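You operate a simulated robot arm through the tools that you are given. There is no shell and no other tool. Be economical: measure what you need, move in short steps, check, and stop when the job is done.

The job below is to be done with a simulated robot arm. You get a single attempt, and the scene is never put back.

## Task
Load the green tape roll and lead the tape to its seat.
Fine: tape brake off for the change, back to 1 after; the cream roll goes on the cone tray; the orange clip takes the tape up at its rest.

Only the result counts: the job must be done as asked and must still hold three seconds after the hand-in. Knocking over, shifting, dropping, spilling or breaking anything else fails it.

## Robot
A 7-joint arm with a two-finger gripper, on a carriage that runs on a rail from [-0.2, 0.2] to [179.9, -155.4] (x, y) and turns from -166 to 166 degrees about z. Base frame: it is fixed where the carriage stands at the start and does not move with it; the origin is on the floor, on the carriage's upright axis, x ahead of it, y to its left, z up. Readings come in cm, degrees, newtons and seconds.
Its first joint turns from -149.0 to 149.0 degrees. Places, roughly: blue tape roll, green tape roll [200, -50, 125]; cone tray [180, -30, 120]; cream tape roll [225, -75, 100]; orange rest by the tape reel [230, -90, 100]; orange seat beside the sewing head [210, -100, 90]; orange tape clip (3x3x6 cm) [210, -100, 100]; purple clamp lever [180, -50, 110]; purple oil plunger [220, -80, 130]; purple tape roll [-100, -350, 25]; sewing head green button [210, -90, 110]; sewing head height knob [170, -40, 110]; sewing head main switch [160, -30, 110]; sewing head red button [210, -90, 100]; sewing head tension knob [200, -90, 120]; tape reel peg [230, -90, 100]; white tape brake knob [240, -90, 110]. Payload 2.45 kg.
The TCP is the grasp point between the finger pads, 2.6 cm short of the fingertips. In the tool frame z runs along the fingers and y along their closing line. Largest opening 9.6 cm; the body of the gripper starts 6.9 cm behind the TCP.
Orientation is told as [roll, pitch, yaw] about the base's x, y, z axes, in that order, counted from this pose: with the fingers straight down and closing along the base's y, the tool's x points along the base's -x, its y along +y and its z along -z.

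## Interface
- The arm moves only by the tool step_arm. Its argument "commands" is a list of rows, each an object (a shift or turn left out is 0, a gripper value left out holds the last) with "rot": the turn, a rotation vector about the base's x, y, z in units of 180 degrees (1.0 is 180 degrees), a list of three; "xyz": the shift along the base's x, y, z in units of 500 mm (1.0 is 500 mm), a list of three; "jaw": the opening, from 0 (shut) to 1 (fully open). In form: [{"rot": [rx, ry, rz], "xyz": [x, y, z], "jaw": jaw}, ...]. A call has 1 to 12 rows; each row is the pose to reach, as a shift and turn from the pose commanded when the call began. A call with a number of a shift or a turn outside -1 to 1 is refused whole. A row lasts 0.2 s, in which the tool goes at most 5 cm and 8.6 degrees; a call with a longer step from one row to the next is refused whole, and so is a gripper value outside its range. Where a pose cannot be reached the arm comes as near as it can. A force on the tool above 40 N (or 10 N above the force at the start of the call, whichever is more), or a blocked arm, ends the call early, and 0.2 s more pass. The fingers move at their own pace and stop on an object; they squeeze with about 24 N. The grip force told is the motor's: it shows also when the fingers shut on nothing. Time passes only in rows, and 0.2 s behind the last, so rows that repeat a pose let the fingers close. It gives the time, the measured TCP pose, the force on the tool (base axes), the opening and the grip force at its end, in the units of the frame above (readings bear some noise), with the torque about the TCP (base axes, N m) and any sound that the robot's microphone picked up.
- Cameras (640 x 400 px; columns grow to the right, rows downward): "scene" is now at [4.29, 16.53, 166.56]; the picture's right is [-0.07, -1.00, 0.00], its down [-0.54, 0.04, -0.84] and it looks along [0.84, -0.06, -0.54] (base axes); focal length 290 px, centre (320, 200). "wrist" rides on the gripper at [8.2, 0.3, -9.8] in the tool frame; the picture's right is [-0.04, 1.00, 0.00], its down [-0.73, -0.03, -0.68] and it looks along [-0.68, -0.03, 0.73] (tool axes); focal length 256 px, centre (320, 200).
- capture(camera): a new picture of that camera. No time passes.
- move_column(by): slides the trunk up (or, below 0, down) by that many cm; the arm and the scene camera ride with it, the base frame stays. It gives what a move gives, with no picture.
- roll_base(legs): drives the robot by 1 to 6 legs, each [ahead, left, turn to the left] in cm, cm and degrees, along the robot's own axes; the way and the turn of a leg run together, so that a leg with both is an arc; at most 150 cm and 180 degrees a leg. The arm and the cameras ride along, it lands a little off, and it stops where it bumps. It keeps to its track: a leg is cut to what the track allows. It gives what a move gives.
- turn_head(pan, tilt): turns the head with the scene camera to pan (to the left, within 155 degrees either way) and tilt (down, from -29 to 69), counted from straight ahead of the robot. It gives what a move gives.
- locate(camera, pixels): for up to 12 pixels [column, row] of the newest picture of that camera ("zoom" is the newest enlarged one), the place [x, y, z] in the base frame of the surface seen there, good to about 0.2 cm. No time passes.
- zoom(camera, box): a new picture of the part [left, top, right, bottom] of that camera's present view, enlarged. No time passes.
- job_done(): hands the job in; it is judged then, once.

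Keep the steps short. Do not move on a guess: measure, check each grasp and each placing, and mend mistakes. In all there are 90 turns and 62 pictures (those below and enlarged ones count). Leave the gripper open and the arm clear of the work at the hand-in unless told otherwise, and finish with a single line.

The tools are called after "Call:" by a JSON object that holds its "fn" and its "kwargs". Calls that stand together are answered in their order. step_arm: Moves the arm, as the interface text tells. Its arguments: {"type":"object","properties":{"commands":{"type":"array","items":{"type":"object","properties":{"rot":{"type":"array","items":{"type":"number"}},"xyz":{"type":"array","items":{"type":"number"}},"jaw":{"type":"number"}}}}},"required":["commands"]} The other tools are called the same way: move_column (by) slides the trunk up or down; roll_base (legs) drives the base; turn_head (pan, tilt) turns the head that bears the scene camera; capture (camera) takes a picture; locate (camera, pixels) gives the place of the surface under pixels of a picture; zoom (camera, box) takes an enlarged picture of a part of a camera's view; job_done () hands the job in.

At the start:

```text
clock: 0.0
position: [64.71, -12.31, 115.3]
orientation: [-0.1, 0.0, 0.1]
ft_force: [-0.1, -0.1, -0.1]
torque: [0.02, 0.03, -0.04]
finger_gap: 9.64
grasp_force: 0.0
trunk travel left (down, up): [-65.0, 6.0]
robot x, y, heading: [0.04, -0.34, 0.0]
head pan, tilt: [-3.8, 32.6]
```

scene: 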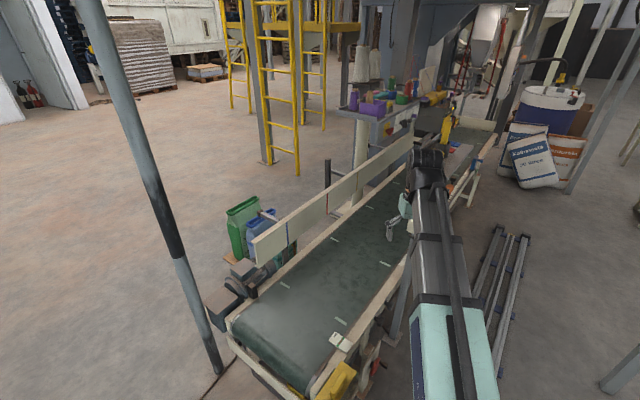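
wrist: 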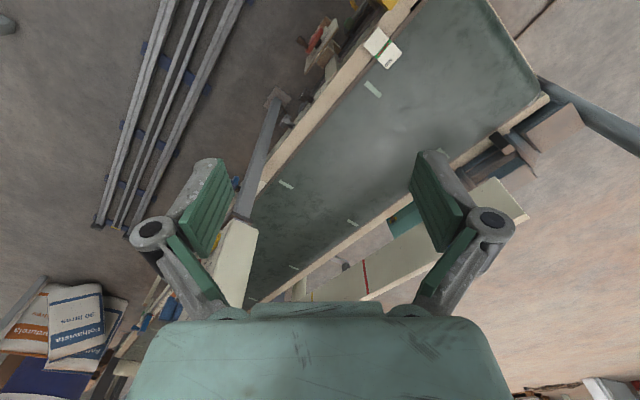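

I'll enlarge the far end of the conveyor first, where the tape station should be (around columns 330-520, rows 70-220).

Call:
{"fn": "zoom", "kwargs": {"camera": "scene", "box": [330, 60, 522, 180]}}

```text
3.33 times, centred on (426, 120) of scene
```

zoom: 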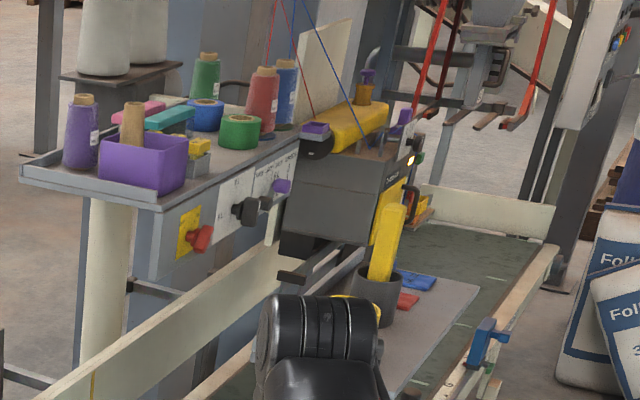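

The cone tray, rolls and sewing head are visible. I'll measure the main places.

Call:
{"fn": "locate", "kwargs": {"camera": "zoom", "pixels": [[240, 118], [240, 135], [207, 102], [60, 170], [150, 195], [200, 235], [350, 130], [360, 200], [384, 240], [410, 200], [420, 205], [490, 330]]}}

Call:
{"fn": "turn_head", "kwargs": {"pan": -25, "tilt": 20}}

```text
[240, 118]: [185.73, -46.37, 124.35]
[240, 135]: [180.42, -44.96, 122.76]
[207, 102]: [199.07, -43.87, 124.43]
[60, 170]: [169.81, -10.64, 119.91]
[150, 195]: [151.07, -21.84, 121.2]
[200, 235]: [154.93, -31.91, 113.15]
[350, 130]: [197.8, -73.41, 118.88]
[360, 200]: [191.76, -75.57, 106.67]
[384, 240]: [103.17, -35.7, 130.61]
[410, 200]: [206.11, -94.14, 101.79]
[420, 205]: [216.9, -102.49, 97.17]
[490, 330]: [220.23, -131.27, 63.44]
```

```text
clock: 0.8
position: [64.78, -12.18, 115.34]
orientation: [0.0, -0.1, -0.1]
ft_force: [0.4, 0.2, 0.5]
torque: [-0.03, -0.02, 0.02]
finger_gap: 9.6
grasp_force: 0.0
trunk travel left (down, up): [-65.0, 6.0]
robot x, y, heading: [0.09, 0.15, -0.0]
head pan, tilt: [-25.0, 20.0]
```

The station runs parallel to the rail, about 80 cm away. I'll take a picture to check the path.

Call:
{"fn": "capture", "kwargs": {"camera": "scene"}}

```text
58 pictures are left
```

scene: 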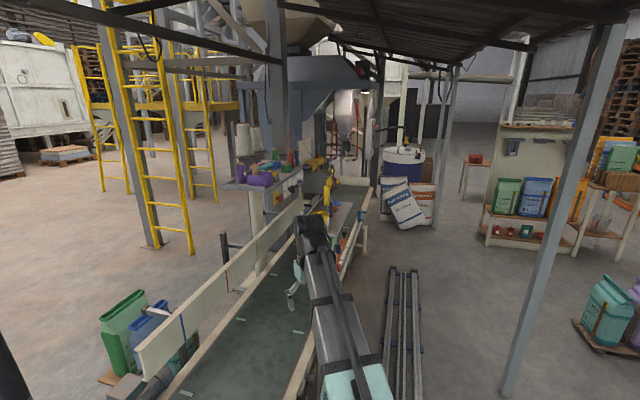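

Call:
{"fn": "locate", "kwargs": {"camera": "scene", "pixels": [[508, 380], [590, 120], [400, 300], [385, 120], [460, 100], [345, 270], [366, 205], [330, 190]]}}

Call:
{"fn": "roll_base", "kwargs": {"legs": [[98.4, -85.0, 0]]}}

```text
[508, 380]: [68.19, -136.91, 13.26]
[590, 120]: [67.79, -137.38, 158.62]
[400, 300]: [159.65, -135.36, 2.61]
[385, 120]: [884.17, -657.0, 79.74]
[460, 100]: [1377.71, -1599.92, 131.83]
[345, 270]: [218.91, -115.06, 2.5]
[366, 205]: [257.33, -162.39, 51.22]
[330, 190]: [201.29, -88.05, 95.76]
```

```text
clock: 3.5
position: [88.36, -32.52, 115.29]
orientation: [0.8, 0.8, 0.8]
ft_force: [-3.7, 2.9, 7.9]
torque: [0.2, -0.3, 0.11]
finger_gap: 9.62
grasp_force: 0.1
trunk travel left (down, up): [-65.0, 6.0]
robot x, y, heading: [23.82, -20.78, -0.0]
head pan, tilt: [-25.0, 20.0]
stopped in leg 1: the force on the tool passed its limit at 83 N (the readings are from after the stop); the commanded pose is now the measured one
```

It stopped early with the tool force at 83 N near [88, -32, 115]. I'll look at what it met before moving again.

Call:
{"fn": "capture", "kwargs": {"camera": "scene"}}

Call:
{"fn": "capture", "kwargs": {"camera": "wrist"}}

```text
57 pictures are left
```

scene: 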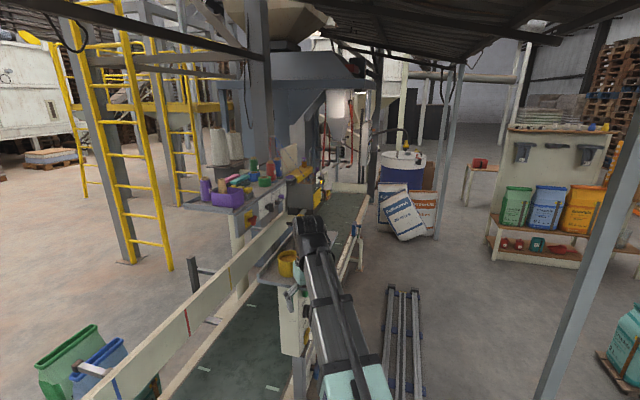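

```text
56 pictures are left
```

wrist: 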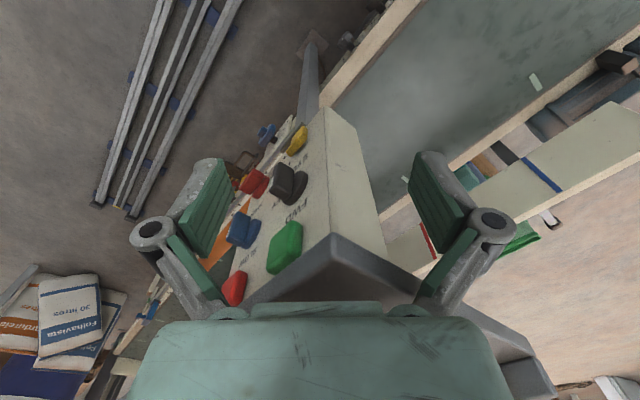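

The tool met a conveyor control box standing right below and ahead of the gripper. I'll measure it, then back the base off.

Call:
{"fn": "locate", "kwargs": {"camera": "wrist", "pixels": [[335, 240], [330, 120], [350, 180], [285, 245], [235, 288], [345, 275], [440, 310], [525, 380]]}}

Call:
{"fn": "roll_base", "kwargs": {"legs": [[-6, 5.2, 0]]}}

```text
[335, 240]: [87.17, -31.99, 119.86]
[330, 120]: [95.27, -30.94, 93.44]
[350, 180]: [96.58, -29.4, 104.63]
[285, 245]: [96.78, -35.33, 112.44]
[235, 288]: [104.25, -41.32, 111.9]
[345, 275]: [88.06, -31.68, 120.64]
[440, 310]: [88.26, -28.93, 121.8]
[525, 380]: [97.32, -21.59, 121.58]
```

```text
clock: 4.5
position: [82.47, -27.52, 115.29]
orientation: [0.7, 0.9, 0.7]
ft_force: [0.2, 0.1, 0.2]
torque: [0.0, 0.02, 0.03]
finger_gap: 9.6
grasp_force: 0.0
trunk travel left (down, up): [-65.0, 6.0]
robot x, y, heading: [18.39, -15.64, -0.1]
head pan, tilt: [-25.0, 20.0]
```

The box is contact-free now. Its top is at z≈122, so I'll raise the tool to about z 141 and pull it in a little.

Call:
{"fn": "step_arm", "kwargs": {"commands": [{"xyz": [-0.04, 0, 0.08]}, {"xyz": [-0.08, 0, 0.16]}, {"xyz": [-0.12, 0, 0.24]}, {"xyz": [-0.16, 0, 0.32]}, {"xyz": [-0.18, 0, 0.4]}, {"xyz": [-0.18, 0, 0.48]}, {"xyz": [-0.18, 0, 0.52]}]}}

Call:
{"fn": "roll_base", "kwargs": {"legs": [[0, 0, -41]]}}

```text
clock: 6.1
position: [81.65, -29.72, 127.45]
orientation: [-0.7, -5.6, 0.6]
ft_force: [-0.1, -0.6, -1.1]
torque: [0.0, -0.01, 0.05]
finger_gap: 9.59
grasp_force: 0.0
out of reach, approached as far as the arm can: row 2, 3, 4, 5, 6, 7
trunk travel left (down, up): [-65.0, 6.0]
robot x, y, heading: [18.41, -15.62, -0.3]
head pan, tilt: [-25.0, 20.0]
```

```text
clock: 8.5
position: [55.91, -68.75, 127.46]
orientation: [-0.8, -5.5, -41.4]
ft_force: [0.0, -0.4, -0.9]
torque: [0.01, 0.0, 0.03]
finger_gap: 9.6
grasp_force: 0.1
trunk travel left (down, up): [-65.0, 6.0]
robot x, y, heading: [18.15, -15.29, -42.3]
head pan, tilt: [-25.0, 20.0]
```

The arm now points along the rail, clear of the box (TCP is about 15 cm on the other side of the rail line). I'll drive ahead in two legs.

Call:
{"fn": "roll_base", "kwargs": {"legs": [[70, 1.8, 0], [60, 1.6, 0]]}}

Call:
{"fn": "turn_head", "kwargs": {"pan": 75, "tilt": 35}}

Call:
{"fn": "capture", "kwargs": {"camera": "scene"}}

```text
clock: 15.3
position: [154.32, -153.43, 127.46]
orientation: [-0.8, -5.4, -41.2]
ft_force: [-0.4, 0.0, -0.8]
torque: [-0.02, -0.02, 0.01]
finger_gap: 9.59
grasp_force: 0.0
trunk travel left (down, up): [-65.0, 6.0]
robot x, y, heading: [116.76, -100.56, -41.9]
head pan, tilt: [-25.0, 20.0]
```

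```text
clock: 17.1
position: [154.26, -153.41, 127.42]
orientation: [-0.9, -5.6, -41.2]
ft_force: [0.9, 0.6, 0.0]
torque: [-0.01, 0.01, -0.01]
finger_gap: 9.57
grasp_force: 0.1
trunk travel left (down, up): [-65.0, 6.0]
robot x, y, heading: [116.18, -100.44, -42.1]
head pan, tilt: [75.0, 35.0]
```

```text
55 pictures are left
```

scene: 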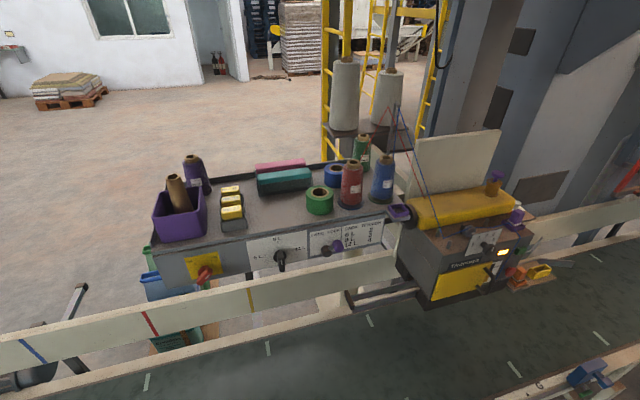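

Good view of the station. I'll drive 50 cm further to see the reel side, then look again.

Call:
{"fn": "roll_base", "kwargs": {"legs": [[55, 0.9, 0]]}}

Call:
{"fn": "turn_head", "kwargs": {"pan": 82, "tilt": 42}}

Call:
{"fn": "capture", "kwargs": {"camera": "scene"}}

```text
clock: 20.2
position: [196.17, -189.11, 127.5]
orientation: [-0.8, -5.4, -40.9]
ft_force: [0.1, -0.3, 1.5]
torque: [-0.01, -0.03, -0.01]
finger_gap: 9.6
grasp_force: 0.1
trunk travel left (down, up): [-65.0, 6.0]
robot x, y, heading: [158.06, -136.52, -41.6]
head pan, tilt: [75.0, 35.0]
```

```text
clock: 20.9
position: [196.07, -189.15, 127.4]
orientation: [-0.8, -5.5, -40.9]
ft_force: [0.1, -0.2, -0.7]
torque: [-0.04, 0.03, 0.0]
finger_gap: 9.6
grasp_force: 0.1
trunk travel left (down, up): [-65.0, 6.0]
robot x, y, heading: [158.01, -136.5, -41.9]
head pan, tilt: [82.0, 42.0]
```

```text
54 pictures are left
```

scene: 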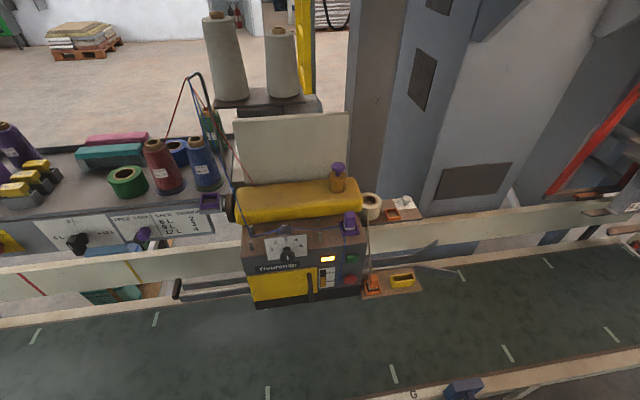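

Call:
{"fn": "zoom", "kwargs": {"camera": "scene", "box": [304, 150, 464, 310]}}

Call:
{"fn": "zoom", "kwargs": {"camera": "scene", "box": [60, 120, 252, 260]}}

```text
2.50 times, centred on (384, 230) of scene
```

zoom: 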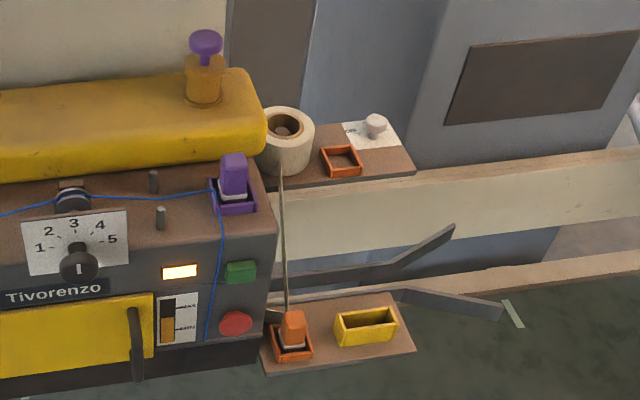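

```text
2.86 times, centred on (156, 190) of scene
```

zoom: 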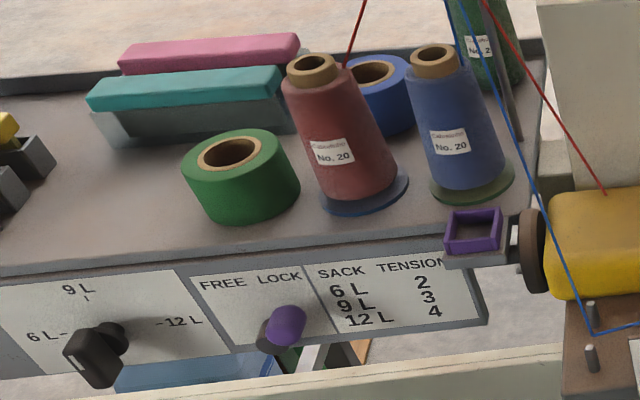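

Everything is visible: cream roll on the peg with its tape running to the orange clip in the orange seat, and the empty orange rest and white brake knob by the reel. I'll measure the tray first.

Call:
{"fn": "locate", "kwargs": {"camera": "zoom", "pixels": [[198, 160], [258, 140], [226, 167], [188, 180], [297, 180], [245, 215], [228, 150], [140, 200], [60, 180], [100, 250], [365, 190], [440, 230]]}}

Call:
{"fn": "zoom", "kwargs": {"camera": "scene", "box": [356, 180, 428, 225]}}

```text
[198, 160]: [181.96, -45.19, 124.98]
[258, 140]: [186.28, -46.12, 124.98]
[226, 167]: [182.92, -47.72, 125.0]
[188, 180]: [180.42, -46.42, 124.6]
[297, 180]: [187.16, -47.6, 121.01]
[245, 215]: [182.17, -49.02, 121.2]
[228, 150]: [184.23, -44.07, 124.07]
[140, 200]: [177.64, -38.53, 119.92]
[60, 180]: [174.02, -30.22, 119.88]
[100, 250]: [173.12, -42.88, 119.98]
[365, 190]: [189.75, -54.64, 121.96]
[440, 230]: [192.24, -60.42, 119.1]
```

```text
8.89 times, centred on (392, 202) of scene
```

zoom: 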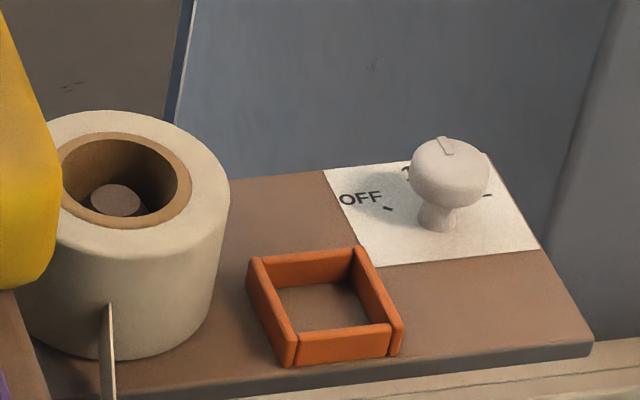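

Call:
{"fn": "locate", "kwargs": {"camera": "zoom", "pixels": [[447, 150], [440, 195], [442, 137], [388, 208], [488, 196], [360, 198], [116, 200], [75, 150], [190, 185], [145, 112], [215, 185], [125, 240]]}}

Call:
{"fn": "locate", "kwargs": {"camera": "scene", "pixels": [[348, 205], [375, 290], [408, 262]]}}

Call:
{"fn": "zoom", "kwargs": {"camera": "scene", "box": [352, 256, 432, 306]}}

```text
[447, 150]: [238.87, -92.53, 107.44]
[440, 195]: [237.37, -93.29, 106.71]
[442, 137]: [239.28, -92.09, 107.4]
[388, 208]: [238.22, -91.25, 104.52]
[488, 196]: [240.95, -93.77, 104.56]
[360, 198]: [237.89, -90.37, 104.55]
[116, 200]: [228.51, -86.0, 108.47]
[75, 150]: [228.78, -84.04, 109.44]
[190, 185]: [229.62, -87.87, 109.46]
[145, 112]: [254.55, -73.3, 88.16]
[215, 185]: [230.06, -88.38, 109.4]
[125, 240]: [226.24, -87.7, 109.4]
```

```text
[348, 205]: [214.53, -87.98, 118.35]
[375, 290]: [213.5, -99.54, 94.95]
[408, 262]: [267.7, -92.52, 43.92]
```

```text
8.00 times, centred on (392, 281) of scene
```

zoom: 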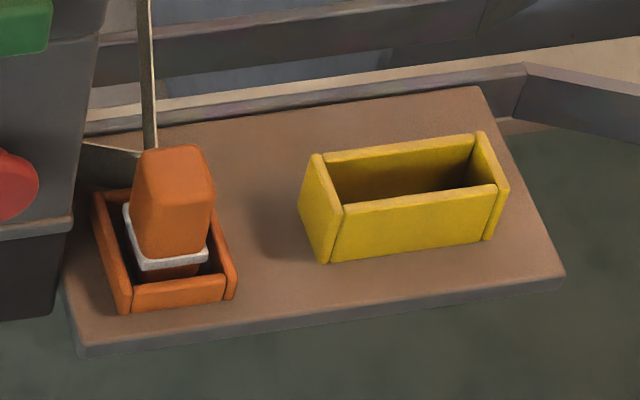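

Call:
{"fn": "locate", "kwargs": {"camera": "zoom", "pixels": [[145, 155], [205, 150], [212, 185], [140, 190], [175, 170], [170, 225], [135, 255], [205, 250], [108, 205], [128, 295], [228, 285], [230, 300]]}}

Call:
{"fn": "zoom", "kwargs": {"camera": "scene", "box": [380, 188, 428, 218]}}

Call:
{"fn": "locate", "kwargs": {"camera": "scene", "pixels": [[338, 170], [340, 185], [355, 200], [356, 215], [362, 240], [333, 160], [349, 222], [366, 200], [340, 125], [344, 115], [410, 205], [420, 213]]}}

```text
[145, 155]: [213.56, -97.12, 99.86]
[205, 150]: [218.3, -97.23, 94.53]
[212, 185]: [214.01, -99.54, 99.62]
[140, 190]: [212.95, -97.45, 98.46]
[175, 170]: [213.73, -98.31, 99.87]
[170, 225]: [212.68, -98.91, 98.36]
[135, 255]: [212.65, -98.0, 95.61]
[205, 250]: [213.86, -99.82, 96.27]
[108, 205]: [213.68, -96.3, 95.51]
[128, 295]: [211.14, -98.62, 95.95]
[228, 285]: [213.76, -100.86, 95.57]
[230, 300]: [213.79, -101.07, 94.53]
```

```text
13.33 times, centred on (404, 203) of scene
```

zoom: 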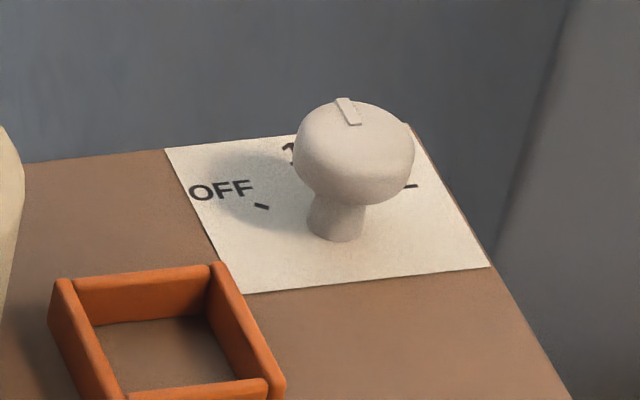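

```text
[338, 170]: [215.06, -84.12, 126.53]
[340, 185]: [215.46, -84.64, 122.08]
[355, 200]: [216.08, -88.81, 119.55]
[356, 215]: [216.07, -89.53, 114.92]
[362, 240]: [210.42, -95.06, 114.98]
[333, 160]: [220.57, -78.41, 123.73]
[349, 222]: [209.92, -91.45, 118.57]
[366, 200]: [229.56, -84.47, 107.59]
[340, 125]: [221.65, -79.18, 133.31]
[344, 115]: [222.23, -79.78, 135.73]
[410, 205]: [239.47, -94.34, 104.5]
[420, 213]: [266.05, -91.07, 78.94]
```

Call:
{"fn": "locate", "kwargs": {"camera": "zoom", "pixels": [[262, 206], [410, 186], [288, 148], [341, 100], [353, 122], [354, 135], [336, 236], [300, 150], [410, 150], [62, 285], [220, 268], [278, 385]]}}

```text
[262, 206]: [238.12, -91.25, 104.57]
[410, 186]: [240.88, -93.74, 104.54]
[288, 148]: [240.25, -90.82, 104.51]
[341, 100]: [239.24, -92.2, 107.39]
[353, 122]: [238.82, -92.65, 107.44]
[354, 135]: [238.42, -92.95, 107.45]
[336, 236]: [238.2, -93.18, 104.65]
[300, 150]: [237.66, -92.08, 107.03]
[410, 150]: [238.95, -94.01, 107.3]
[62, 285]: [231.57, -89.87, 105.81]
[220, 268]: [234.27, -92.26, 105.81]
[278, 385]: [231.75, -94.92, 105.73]
```

Measured so far:

| Item | Position |
|---|---|
| Clip | about (213.7, -98.4), top z 99.9 |
| Rest centre | about (231.9, -92.5) |
| Peg | about (228.5, -86) |
| Knob axis | about (238.6, -92.8), pointer at 1 |

OFF is about 60° counter-clockwise from 1. I'll drive 20 cm further and turn to face the station, with the tool still high.

Call:
{"fn": "roll_base", "kwargs": {"legs": [[20, 0.3, 0], [0, 0, 45], [0, 0, 46]]}}

Call:
{"fn": "turn_head", "kwargs": {"pan": 0, "tilt": 40}}

Call:
{"fn": "capture", "kwargs": {"camera": "scene"}}

```text
clock: 26.6
position: [225.43, -110.79, 127.54]
orientation: [-0.8, -5.6, 49.4]
ft_force: [0.2, -0.2, -0.6]
torque: [-0.02, 0.0, -0.01]
finger_gap: 9.62
grasp_force: 0.1
trunk travel left (down, up): [-65.0, 6.0]
robot x, y, heading: [173.04, -149.57, 48.7]
head pan, tilt: [82.0, 42.0]
```

```text
clock: 28.2
position: [225.35, -110.84, 127.43]
orientation: [-0.8, -5.5, 49.4]
ft_force: [0.0, 0.0, 0.3]
torque: [0.03, -0.01, 0.0]
finger_gap: 9.62
grasp_force: 0.1
trunk travel left (down, up): [-65.0, 6.0]
robot x, y, heading: [172.86, -149.6, 48.9]
head pan, tilt: [0.0, 40.0]
```

```text
48 pictures are left
```

scene: 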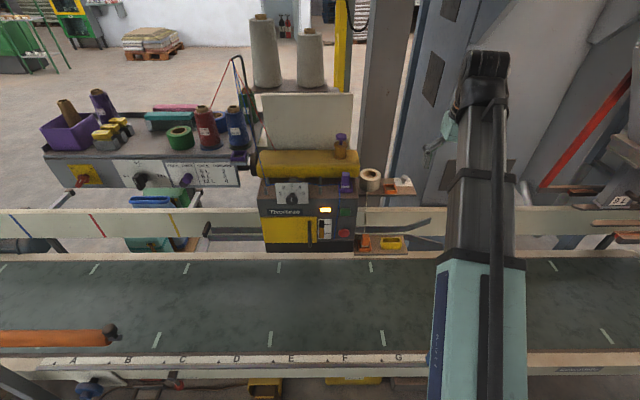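

The arm stands over the right side, clear of everything. I'll do a small trial move toward the knob that also removes the 5.5° tilt, and check how it comes out.

Call:
{"fn": "step_arm", "kwargs": {"commands": [{"xyz": [0.04, 0.05, 0], "rot": [-0.0203, 0.0233, 0], "jaw": 0.6}, {"xyz": [0.08, 0.11, 0], "rot": [-0.0203, 0.0233, 0], "jaw": 0.6}, {"xyz": [0.12, 0.17, 0], "rot": [-0.0203, 0.0233, 0], "jaw": 0.6}]}}

```text
clock: 29.0
position: [231.53, -102.18, 126.62]
orientation: [-0.1, -0.5, 49.5]
ft_force: [-0.1, 0.2, 1.0]
torque: [-0.01, -0.06, 0.0]
finger_gap: 5.78
grasp_force: 0.1
out of reach, approached as far as the arm can: row 1, 2, 3
trunk travel left (down, up): [-65.0, 6.0]
robot x, y, heading: [172.93, -149.67, 48.6]
head pan, tilt: [0.0, 40.0]
```

The commanded and measured poses agree. Next I move over the knob at z≈116 and look with the wrist camera before descending.

Call:
{"fn": "step_arm", "kwargs": {"commands": [{"xyz": [0.035, 0.047, -0.05], "rot": [0, 0, 0], "jaw": 0.6}, {"xyz": [0.07, 0.094, -0.1], "jaw": 0.6}, {"xyz": [0.105, 0.14, -0.15], "jaw": 0.6}, {"xyz": [0.1414, 0.1876, -0.212], "rot": [-0.002, 0.002, -0.001], "jaw": 0.6}]}}

Call:
{"fn": "capture", "kwargs": {"camera": "wrist"}}

Call:
{"fn": "zoom", "kwargs": {"camera": "scene", "box": [340, 140, 480, 240]}}

```text
clock: 30.0
position: [238.79, -92.61, 115.89]
orientation: [0.0, 0.6, 49.3]
ft_force: [-0.3, -0.3, -0.8]
torque: [0.0, 0.0, 0.01]
finger_gap: 5.72
grasp_force: 0.1
trunk travel left (down, up): [-65.0, 6.0]
robot x, y, heading: [173.01, -149.35, 48.8]
head pan, tilt: [0.0, 40.0]
```

```text
47 pictures are left
```

wrist: 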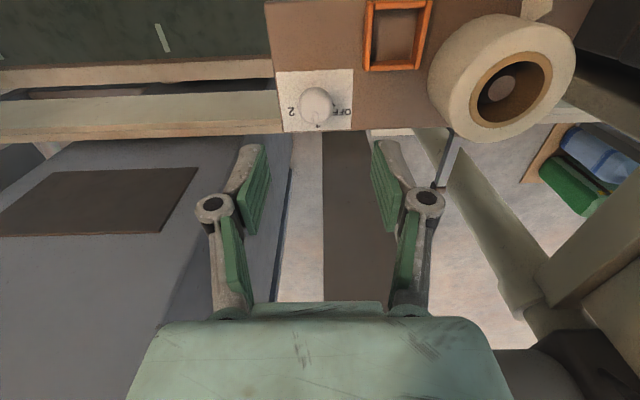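

```text
4.00 times, centred on (410, 190) of scene
```

zoom: 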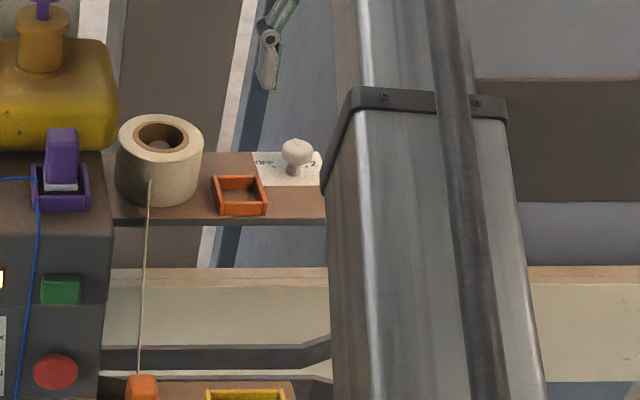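

The knob lies right below the jaw centre (pixel 317, 105). I'll measure its axis in the wrist view.

Call:
{"fn": "zoom", "kwargs": {"camera": "wrist", "box": [270, 60, 366, 140]}}

```text
5.00 times, centred on (318, 100) of wrist
```

zoom: 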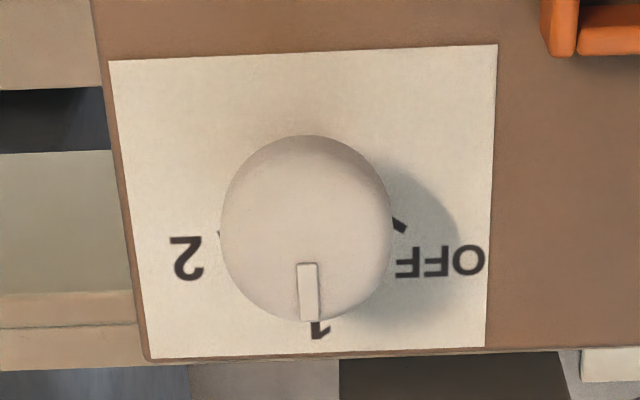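

Call:
{"fn": "locate", "kwargs": {"camera": "zoom", "pixels": [[306, 240], [307, 318], [307, 265], [225, 225], [388, 225], [400, 226], [218, 233], [305, 140], [306, 170]]}}

```text
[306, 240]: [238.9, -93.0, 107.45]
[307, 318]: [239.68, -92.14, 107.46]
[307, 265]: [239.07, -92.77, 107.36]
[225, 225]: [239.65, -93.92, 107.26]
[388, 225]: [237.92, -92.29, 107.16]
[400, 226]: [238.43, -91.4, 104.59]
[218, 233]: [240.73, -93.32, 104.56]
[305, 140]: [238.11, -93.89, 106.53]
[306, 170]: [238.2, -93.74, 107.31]
```

Knob axis is (238.85, -93.05), radius about 1.2, with OFF and 2 at roughly ±56° from 1. I'll descend around it to z 107.6 and close.

Call:
{"fn": "step_arm", "kwargs": {"commands": [{"xyz": [0.0012, -0.0088, -0.08], "jaw": 0.6}, {"xyz": [0.0012, -0.0088, -0.14], "jaw": 0.6}, {"xyz": [0.0012, -0.0088, -0.166], "jaw": 0.6}]}}

Call:
{"fn": "step_arm", "kwargs": {"commands": [{"jaw": 0.2}, {"jaw": 0.2}, {"jaw": 0.2}]}}

```text
clock: 30.8
position: [238.88, -93.14, 107.8]
orientation: [-0.1, 0.5, 49.2]
ft_force: [-0.1, -0.3, 0.1]
torque: [-0.02, 0.0, -0.02]
finger_gap: 5.75
grasp_force: 0.0
trunk travel left (down, up): [-65.0, 6.0]
robot x, y, heading: [173.0, -149.33, 48.5]
head pan, tilt: [0.0, 40.0]
```

```text
clock: 31.6
position: [238.82, -92.94, 107.89]
orientation: [0.0, 0.4, 49.2]
ft_force: [-1.9, 2.9, 1.8]
torque: [0.17, 0.01, 0.01]
finger_gap: 2.51
grasp_force: 45.0
trunk travel left (down, up): [-65.0, 6.0]
robot x, y, heading: [173.16, -149.73, 48.8]
head pan, tilt: [0.0, 40.0]
```

The knob is gripped at a gap of 2.51. I'll turn it 57° counter-clockwise about z, at 8° per row.

Call:
{"fn": "step_arm", "kwargs": {"commands": [{"rot": [0, 0, 0.045]}, {"rot": [0, 0, 0.09]}, {"rot": [0, 0, 0.135]}, {"rot": [0, 0, 0.18]}, {"rot": [0, 0, 0.225]}, {"rot": [0, 0, 0.27]}, {"rot": [0, 0, 0.317]}, {"rot": [0, 0, 0.317]}]}}

Call:
{"fn": "zoom", "kwargs": {"camera": "wrist", "box": [220, 80, 420, 230]}}

```text
clock: 33.4
position: [238.74, -92.95, 107.83]
orientation: [-0.1, 0.5, 106.4]
ft_force: [-2.4, 17.5, 19.4]
torque: [0.71, 0.17, 0.01]
finger_gap: 2.5
grasp_force: 45.1
trunk travel left (down, up): [-65.0, 6.0]
robot x, y, heading: [172.71, -149.19, 48.7]
head pan, tilt: [0.0, 40.0]
```

```text
2.67 times, centred on (320, 155) of wrist
```

zoom: 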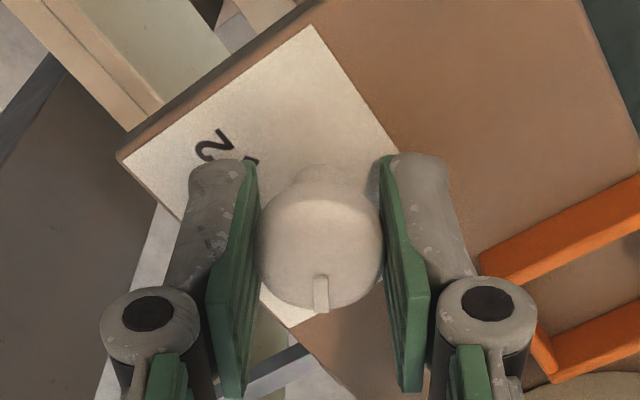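

The knob turned along with the jaws. I'll open, rise, and check the pointer against the OFF mark.

Call:
{"fn": "step_arm", "kwargs": {"commands": [{"jaw": 0.6}, {"jaw": 0.6}, {"xyz": [0, 0, 0.08], "jaw": 0.6}, {"xyz": [0, 0, 0.16], "jaw": 0.6}]}}

Call:
{"fn": "zoom", "kwargs": {"camera": "wrist", "box": [260, 60, 372, 150]}}

```text
clock: 34.4
position: [238.76, -93.32, 115.59]
orientation: [0.0, 0.6, 106.3]
ft_force: [-0.8, 0.5, 0.0]
torque: [0.01, -0.05, -0.01]
finger_gap: 5.77
grasp_force: 0.1
trunk travel left (down, up): [-65.0, 6.0]
robot x, y, heading: [172.93, -149.49, 48.9]
head pan, tilt: [0.0, 40.0]
```

```text
4.44 times, centred on (316, 105) of wrist
```

zoom: 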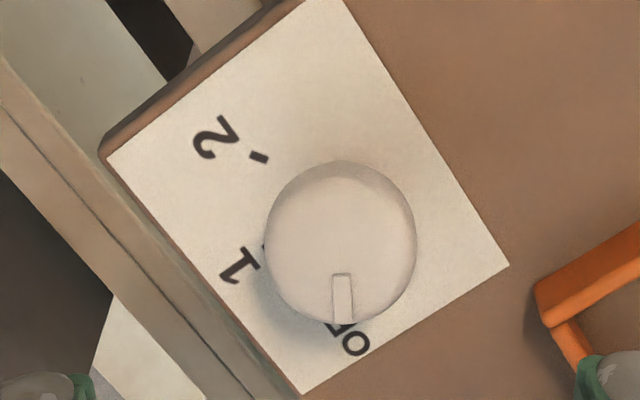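

Call:
{"fn": "locate", "kwargs": {"camera": "zoom", "pixels": [[342, 275], [344, 322], [270, 240], [414, 240], [340, 165], [258, 157], [264, 245], [335, 328], [355, 342], [236, 265]]}}

```text
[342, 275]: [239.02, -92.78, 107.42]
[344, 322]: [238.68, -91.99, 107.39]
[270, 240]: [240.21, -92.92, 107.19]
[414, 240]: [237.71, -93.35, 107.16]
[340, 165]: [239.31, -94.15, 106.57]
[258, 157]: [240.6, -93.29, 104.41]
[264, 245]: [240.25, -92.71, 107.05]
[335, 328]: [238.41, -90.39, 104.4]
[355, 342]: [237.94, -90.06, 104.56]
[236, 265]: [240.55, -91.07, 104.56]
```

The pointer stands at about 105–113° against the OFF mark at about 107°, so the brake is off. I'll move over the orange clip, turning the jaws to close front-to-back with the camera on the side away from the head.

Call:
{"fn": "step_arm", "kwargs": {"commands": [{"xyz": [-0.083, -0.017, 0], "rot": [0, 0, 0.03]}, {"xyz": [-0.166, -0.034, 0], "rot": [0, 0, 0.061]}, {"xyz": [-0.25, -0.051, 0], "rot": [0, 0, 0.092]}, {"xyz": [-0.333, -0.068, 0], "rot": [0, 0, 0.122]}, {"xyz": [-0.416, -0.085, 0], "rot": [0, 0, 0.152]}, {"xyz": [-0.495, -0.1016, -0.03], "rot": [0, 0, 0.182]}, {"xyz": [-0.495, -0.1016, -0.1], "rot": [0, 0, 0.182]}]}}

Call:
{"fn": "capture", "kwargs": {"camera": "wrist"}}

Call:
{"fn": "capture", "kwargs": {"camera": "scene"}}

```text
clock: 36.0
position: [213.99, -98.3, 110.65]
orientation: [0.0, 0.7, 139.1]
ft_force: [-0.2, 0.4, -0.3]
torque: [0.0, -0.07, 0.0]
finger_gap: 5.76
grasp_force: 0.1
trunk travel left (down, up): [-65.0, 6.0]
robot x, y, heading: [173.15, -149.83, 49.0]
head pan, tilt: [0.0, 40.0]
```

```text
42 pictures are left
```

wrist: 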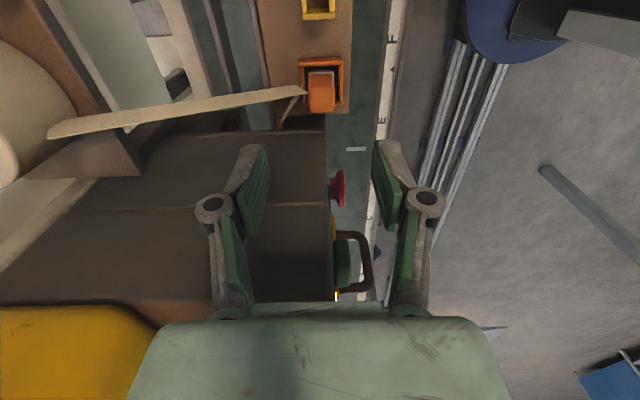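

```text
41 pictures are left
```

scene: 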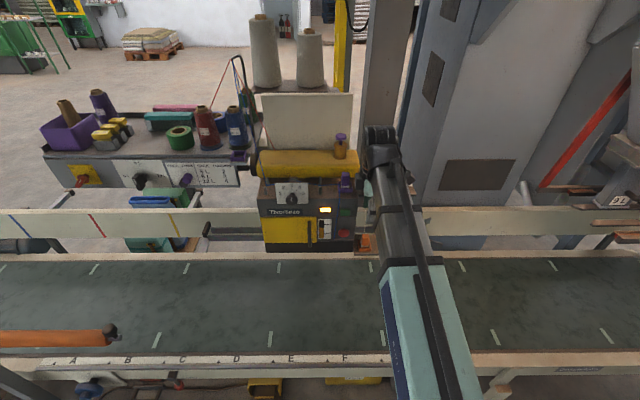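

The clip is at pixel (321, 90) with its tape coming from the left. I'll measure its position precisely.

Call:
{"fn": "zoom", "kwargs": {"camera": "wrist", "box": [280, 40, 376, 120]}}

Call:
{"fn": "locate", "kwargs": {"camera": "zoom", "pixels": [[205, 220], [265, 220], [205, 300], [265, 300], [235, 260], [155, 150], [310, 150], [310, 270], [240, 345], [160, 345]]}}

```text
5.00 times, centred on (328, 80) of wrist
```

zoom: 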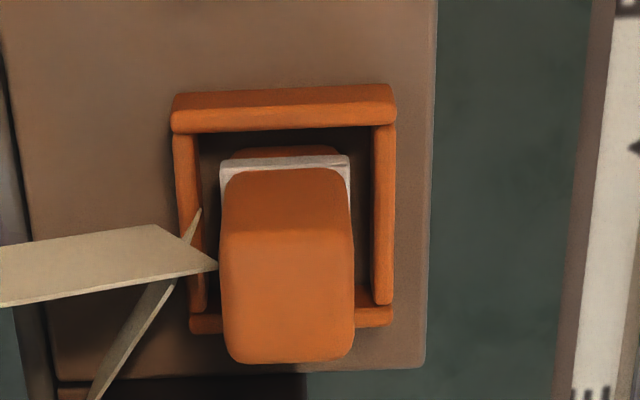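

```text
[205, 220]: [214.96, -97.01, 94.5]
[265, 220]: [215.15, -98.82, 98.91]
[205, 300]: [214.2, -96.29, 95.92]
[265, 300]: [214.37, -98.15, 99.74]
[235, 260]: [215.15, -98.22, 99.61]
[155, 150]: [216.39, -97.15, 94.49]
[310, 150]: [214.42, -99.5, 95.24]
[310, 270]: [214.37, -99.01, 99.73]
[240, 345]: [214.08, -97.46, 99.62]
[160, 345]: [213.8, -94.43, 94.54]
```

The wrist column suggests about a 1.4 cm offset toward the robot, but the located coordinates suggest none. I'll settle, re-read the pose, and measure again before descending.

Call:
{"fn": "step_arm", "kwargs": {"commands": [{"jaw": 0.6}, {"jaw": 0.6}]}}

Call:
{"fn": "zoom", "kwargs": {"camera": "wrist", "box": [240, 40, 432, 160]}}

Call:
{"fn": "locate", "kwargs": {"camera": "zoom", "pixels": [[300, 180], [285, 190], [240, 150], [350, 150], [220, 130], [360, 130], [30, 390], [80, 390], [470, 390]]}}

Call:
{"fn": "locate", "kwargs": {"camera": "wrist", "pixels": [[255, 185], [390, 185], [245, 150], [395, 150]]}}

```text
clock: 36.6
position: [213.98, -98.41, 110.6]
orientation: [0.1, 0.5, 139.0]
ft_force: [-0.3, 0.7, -0.1]
torque: [-0.01, 0.02, 0.0]
finger_gap: 5.77
grasp_force: 0.0
trunk travel left (down, up): [-65.0, 6.0]
robot x, y, heading: [173.18, -149.31, 48.8]
head pan, tilt: [0.0, 40.0]
```

```text
3.33 times, centred on (336, 100) of wrist
```

zoom: 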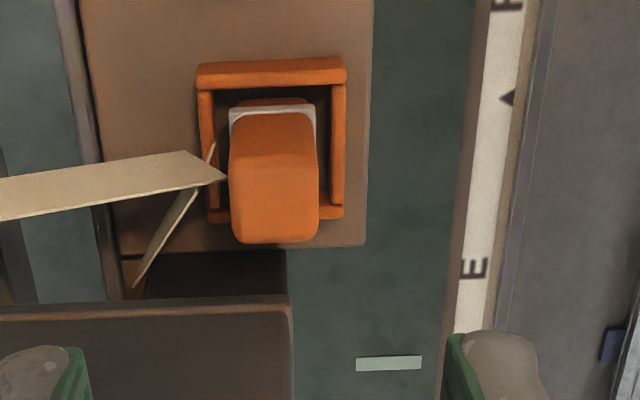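

```text
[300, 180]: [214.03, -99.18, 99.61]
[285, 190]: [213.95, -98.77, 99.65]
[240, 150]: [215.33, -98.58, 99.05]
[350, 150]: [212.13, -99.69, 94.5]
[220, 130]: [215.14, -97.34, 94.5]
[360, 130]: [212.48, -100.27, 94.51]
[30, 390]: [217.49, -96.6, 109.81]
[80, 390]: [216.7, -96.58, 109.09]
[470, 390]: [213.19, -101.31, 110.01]
```

```text
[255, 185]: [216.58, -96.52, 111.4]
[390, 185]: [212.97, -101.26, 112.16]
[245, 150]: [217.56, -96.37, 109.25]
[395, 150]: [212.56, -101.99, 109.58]
```

I had misread the zoom offset; the clip is in fact centred under the jaws (column 322). I'll descend 11.8 cm to z≈98.8 with a 0.25 cm correction.

Call:
{"fn": "step_arm", "kwargs": {"commands": [{"xyz": [-0.005, 0, -0.08]}, {"xyz": [-0.005, 0, -0.15]}, {"xyz": [-0.005, 0, -0.2]}, {"xyz": [-0.005, 0, -0.235]}]}}

Call:
{"fn": "step_arm", "kwargs": {"commands": [{"jaw": 0.2}, {"jaw": 0.2}, {"jaw": 0.2}]}}

Call:
{"fn": "capture", "kwargs": {"camera": "wrist"}}

```text
clock: 37.0
position: [213.72, -98.43, 107.0]
orientation: [-0.5, 0.0, 139.0]
ft_force: [-2.7, -5.6, 15.5]
torque: [0.9, 0.39, 0.33]
finger_gap: 5.78
grasp_force: 0.1
trunk travel left (down, up): [-65.0, 6.0]
robot x, y, heading: [173.11, -149.39, 48.6]
head pan, tilt: [0.0, 40.0]
stopped in row 2: the force on the tool passed its limit at 95 N (the readings are from after the stop); the commanded pose is now the measured one
```

```text
clock: 37.8
position: [213.72, -98.47, 107.03]
orientation: [-0.6, 0.1, 139.0]
ft_force: [-2.8, -6.6, 28.2]
torque: [1.41, 0.9, 0.36]
finger_gap: 1.91
grasp_force: 0.0
trunk travel left (down, up): [-65.0, 6.0]
robot x, y, heading: [173.06, -149.36, 48.8]
head pan, tilt: [0.0, 40.0]
```

```text
38 pictures are left
```

wrist: 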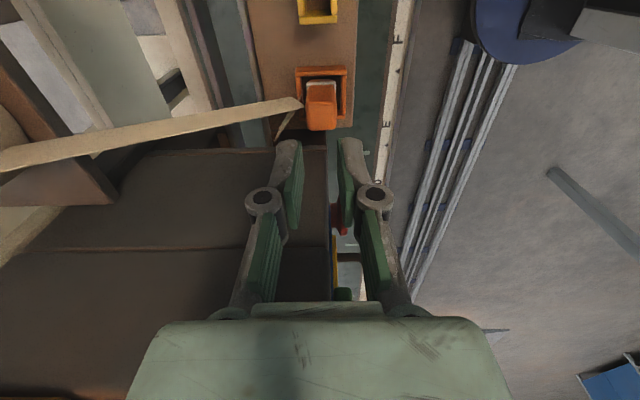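

The descent stopped at z 107: the force and torque put the contact about 5.7 cm on the sewing-head side, so the wrist above the gripper met the head's top. The clip is untouched. I'll rise and lean the tool 15° away from the head about the closing axis.

Call:
{"fn": "step_arm", "kwargs": {"commands": [{"xyz": [0, 0, 0.08], "jaw": 0.6}, {"xyz": [0, 0, 0.08], "rot": [0.0273, 0.0315, 0], "jaw": 0.6}, {"xyz": [0.004, 0, 0.08], "rot": [0.0545, 0.0631, 0], "jaw": 0.6}]}}

Call:
{"fn": "capture", "kwargs": {"camera": "wrist"}}

Call:
{"fn": "zoom", "kwargs": {"camera": "scene", "box": [240, 100, 440, 260]}}

```text
clock: 38.6
position: [213.99, -98.24, 110.88]
orientation: [-0.5, -14.9, 139.0]
ft_force: [0.0, 0.3, -0.5]
torque: [-0.03, 0.02, -0.01]
finger_gap: 5.8
grasp_force: 0.0
trunk travel left (down, up): [-65.0, 6.0]
robot x, y, heading: [173.05, -149.52, 48.7]
head pan, tilt: [0.0, 40.0]
```

```text
37 pictures are left
```

wrist: 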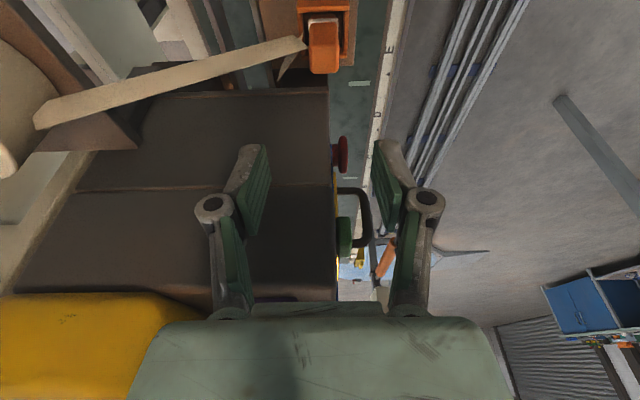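

```text
2.50 times, centred on (340, 180) of scene
```

zoom: 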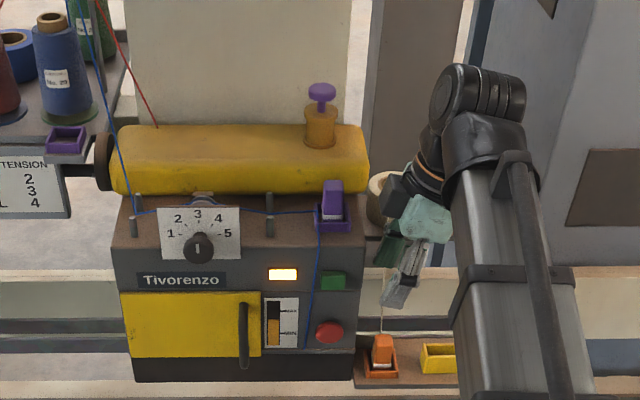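

The lean gives room on the head side. I'll add 5° more, then descend slowly to z 99.2 with a small centring correction.

Call:
{"fn": "step_arm", "kwargs": {"commands": [{"xyz": [0.0006, -0.0086, 0], "rot": [0.0182, 0.021, 0]}, {"xyz": [0.0006, -0.0086, -0.06], "rot": [0.0182, 0.021, 0]}, {"xyz": [0.0006, -0.0086, -0.12], "rot": [0.0182, 0.021, 0]}, {"xyz": [0.0006, -0.0086, -0.16], "rot": [0.0182, 0.021, 0]}, {"xyz": [0.0006, -0.0086, -0.2], "rot": [0.0182, 0.021, 0]}, {"xyz": [0.0006, -0.0086, -0.234], "rot": [0.0182, 0.021, 0]}]}}

Call:
{"fn": "capture", "kwargs": {"camera": "wrist"}}

```text
clock: 40.0
position: [213.98, -98.72, 99.13]
orientation: [-0.3, -19.8, 138.9]
ft_force: [0.8, 0.1, -0.4]
torque: [-0.05, 0.01, 0.02]
finger_gap: 5.75
grasp_force: 0.1
trunk travel left (down, up): [-65.0, 6.0]
robot x, y, heading: [173.13, -149.55, 48.7]
head pan, tilt: [0.0, 40.0]
```

```text
35 pictures are left
```

wrist: 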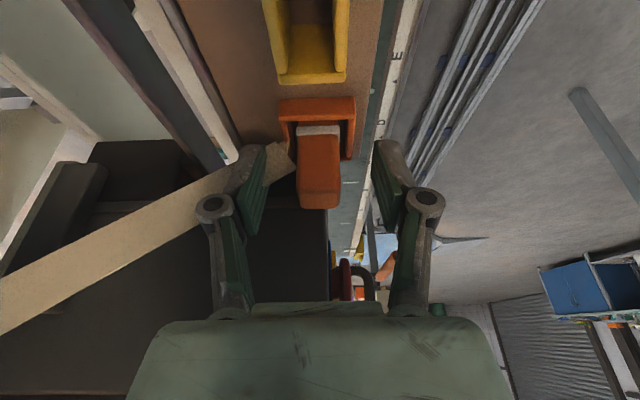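

No contact force and the clip sits centred between the fingers (column 319). I'll close and lift slightly.

Call:
{"fn": "step_arm", "kwargs": {"commands": [{"jaw": 0.2}, {"jaw": 0.2}, {"jaw": 0.2}, {"jaw": 0.2}]}}

Call:
{"fn": "step_arm", "kwargs": {"commands": [{"xyz": [0, 0, 0.05]}, {"xyz": [0, 0, 0.1]}]}}

Call:
{"fn": "capture", "kwargs": {"camera": "wrist"}}

```text
clock: 41.0
position: [214.19, -98.83, 99.11]
orientation: [-0.3, -19.7, 139.0]
ft_force: [0.0, 0.7, -0.8]
torque: [0.02, 0.02, 0.02]
finger_gap: 2.09
grasp_force: 24.6
trunk travel left (down, up): [-65.0, 6.0]
robot x, y, heading: [172.75, -149.43, 48.7]
head pan, tilt: [0.0, 40.0]
```

```text
clock: 41.6
position: [214.21, -98.49, 104.05]
orientation: [-0.4, -19.9, 139.0]
ft_force: [-0.7, -0.7, -0.7]
torque: [0.03, -0.02, -0.03]
finger_gap: 2.12
grasp_force: 24.3
trunk travel left (down, up): [-65.0, 6.0]
robot x, y, heading: [172.92, -149.53, 48.8]
head pan, tilt: [0.0, 40.0]
```

```text
34 pictures are left
```

wrist: 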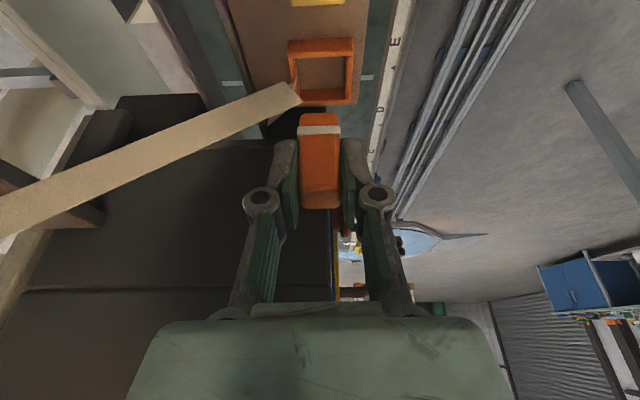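

The clip is held (gap 2.1) and free of the seat. I'll carry it upright: right along the station, up, then back over the orange rest to z≈114.

Call:
{"fn": "step_arm", "kwargs": {"commands": [{"xyz": [0.05, -0.043, 0.05]}, {"xyz": [0.1, -0.086, 0.1]}, {"xyz": [0.1484, -0.1282, 0.15]}, {"xyz": [0.1484, -0.1282, 0.2]}, {"xyz": [0.2017, -0.0665, 0.2]}, {"xyz": [0.255, -0.0048, 0.2]}, {"xyz": [0.3083, 0.0569, 0.2]}, {"xyz": [0.3616, 0.1186, 0.2]}, {"xyz": [0.3616, 0.1186, 0.2]}]}}

Call:
{"fn": "capture", "kwargs": {"camera": "wrist"}}

Call:
{"fn": "zoom", "kwargs": {"camera": "scene", "box": [340, 140, 440, 220]}}

```text
clock: 43.6
position: [232.1, -92.65, 114.18]
orientation: [-0.2, -19.7, 138.9]
ft_force: [-0.3, 0.4, -0.2]
torque: [0.01, -0.01, 0.0]
finger_gap: 2.1
grasp_force: 23.8
trunk travel left (down, up): [-65.0, 6.0]
robot x, y, heading: [173.26, -149.6, 48.9]
head pan, tilt: [0.0, 40.0]
```

```text
33 pictures are left
```

wrist: 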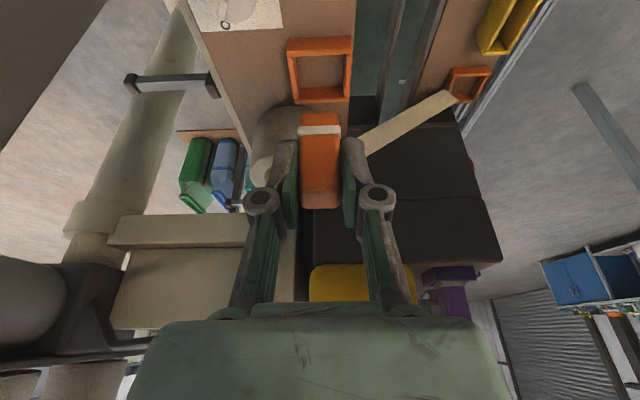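

```text
5.00 times, centred on (390, 180) of scene
```

zoom: 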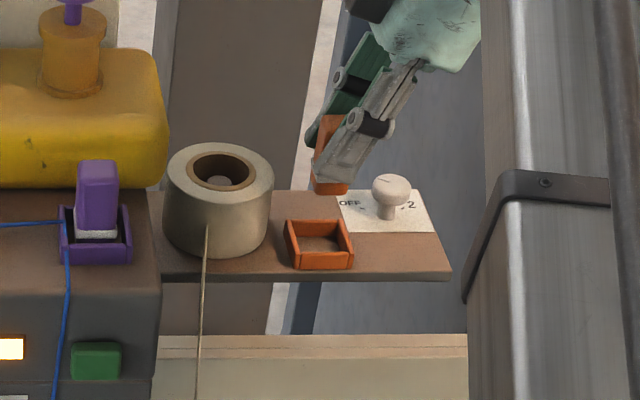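

The tape end stayed by the seat, so the clip came off free. I'll check the rest's centre against the held clip in this wrist view.

Call:
{"fn": "locate", "kwargs": {"camera": "wrist", "pixels": [[290, 50], [350, 42], [297, 100], [346, 98], [302, 120], [338, 118], [320, 130], [321, 75], [304, 195], [340, 195]]}}

```text
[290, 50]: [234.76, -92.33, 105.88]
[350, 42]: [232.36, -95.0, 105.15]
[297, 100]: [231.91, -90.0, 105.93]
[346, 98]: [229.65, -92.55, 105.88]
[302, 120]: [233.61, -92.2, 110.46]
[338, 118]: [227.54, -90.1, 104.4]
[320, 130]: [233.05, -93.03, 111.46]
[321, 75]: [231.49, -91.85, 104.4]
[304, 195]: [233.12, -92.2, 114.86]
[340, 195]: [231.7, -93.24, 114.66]
```

Rest centre (232.1, -92.5) and the held clip agree within 0.2 cm. I'll lower 4.9 cm into the rest.

Call:
{"fn": "step_arm", "kwargs": {"commands": [{"xyz": [0, 0, -0.03]}, {"xyz": [0, 0, -0.06]}, {"xyz": [0, 0, -0.08]}, {"xyz": [0, 0, -0.092]}, {"xyz": [0, 0, -0.1]}]}}

Call:
{"fn": "zoom", "kwargs": {"camera": "scene", "box": [360, 150, 440, 220]}}

```text
clock: 44.8
position: [232.16, -92.72, 109.16]
orientation: [-0.4, -19.8, 139.0]
ft_force: [0.1, -0.2, 0.1]
torque: [-0.02, 0.04, -0.01]
finger_gap: 2.13
grasp_force: 23.9
trunk travel left (down, up): [-65.0, 6.0]
robot x, y, heading: [173.13, -149.8, 48.4]
head pan, tilt: [0.0, 40.0]
```

```text
5.71 times, centred on (400, 185) of scene
```

zoom: 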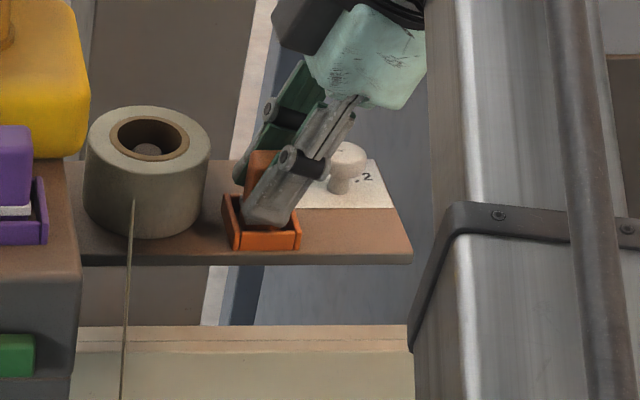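

The clip is in the rest, about 0.1 cm from seated. I'll lower the last bit, open, rise, and check.

Call:
{"fn": "step_arm", "kwargs": {"commands": [{"xyz": [0, 0, -0.003]}, {"xyz": [0, 0, -0.003], "jaw": 0.5}, {"xyz": [0, 0, -0.003], "jaw": 0.5}, {"xyz": [0, 0, 0.06], "jaw": 0.5}, {"xyz": [0, 0, 0.12], "jaw": 0.5}, {"xyz": [0, 0, 0.18], "jaw": 0.5}]}}

Call:
{"fn": "zoom", "kwargs": {"camera": "scene", "box": [340, 150, 440, 260]}}

```text
clock: 46.2
position: [232.1, -92.75, 118.06]
orientation: [-0.3, -19.9, 138.9]
ft_force: [0.5, -0.2, 1.2]
torque: [-0.01, 0.02, -0.01]
finger_gap: 4.81
grasp_force: 0.1
trunk travel left (down, up): [-65.0, 6.0]
robot x, y, heading: [173.36, -149.34, 48.6]
head pan, tilt: [0.0, 40.0]
```

```text
3.64 times, centred on (390, 205) of scene
```

zoom: 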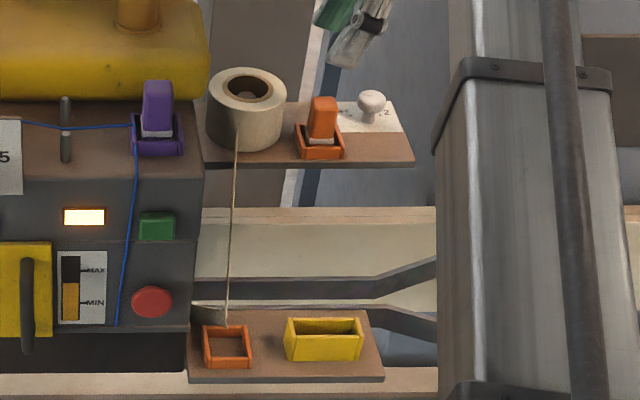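

The clip stands properly in its rest. Now the cream roll: I'll measure it and the yellow cover's right end in this zoom.

Call:
{"fn": "locate", "kwargs": {"camera": "zoom", "pixels": [[203, 50], [203, 75], [190, 30], [247, 97], [228, 92], [271, 85], [283, 95], [212, 95], [248, 122], [250, 70], [322, 100], [170, 90]]}}

```text
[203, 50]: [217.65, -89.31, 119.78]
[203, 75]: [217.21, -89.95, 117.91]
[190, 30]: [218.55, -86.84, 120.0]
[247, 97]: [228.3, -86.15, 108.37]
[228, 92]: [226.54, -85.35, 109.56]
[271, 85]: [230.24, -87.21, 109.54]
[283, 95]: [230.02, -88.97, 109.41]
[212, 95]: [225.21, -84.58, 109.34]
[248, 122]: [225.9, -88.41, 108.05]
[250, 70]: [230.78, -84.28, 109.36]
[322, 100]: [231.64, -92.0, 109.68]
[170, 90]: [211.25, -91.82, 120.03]
```

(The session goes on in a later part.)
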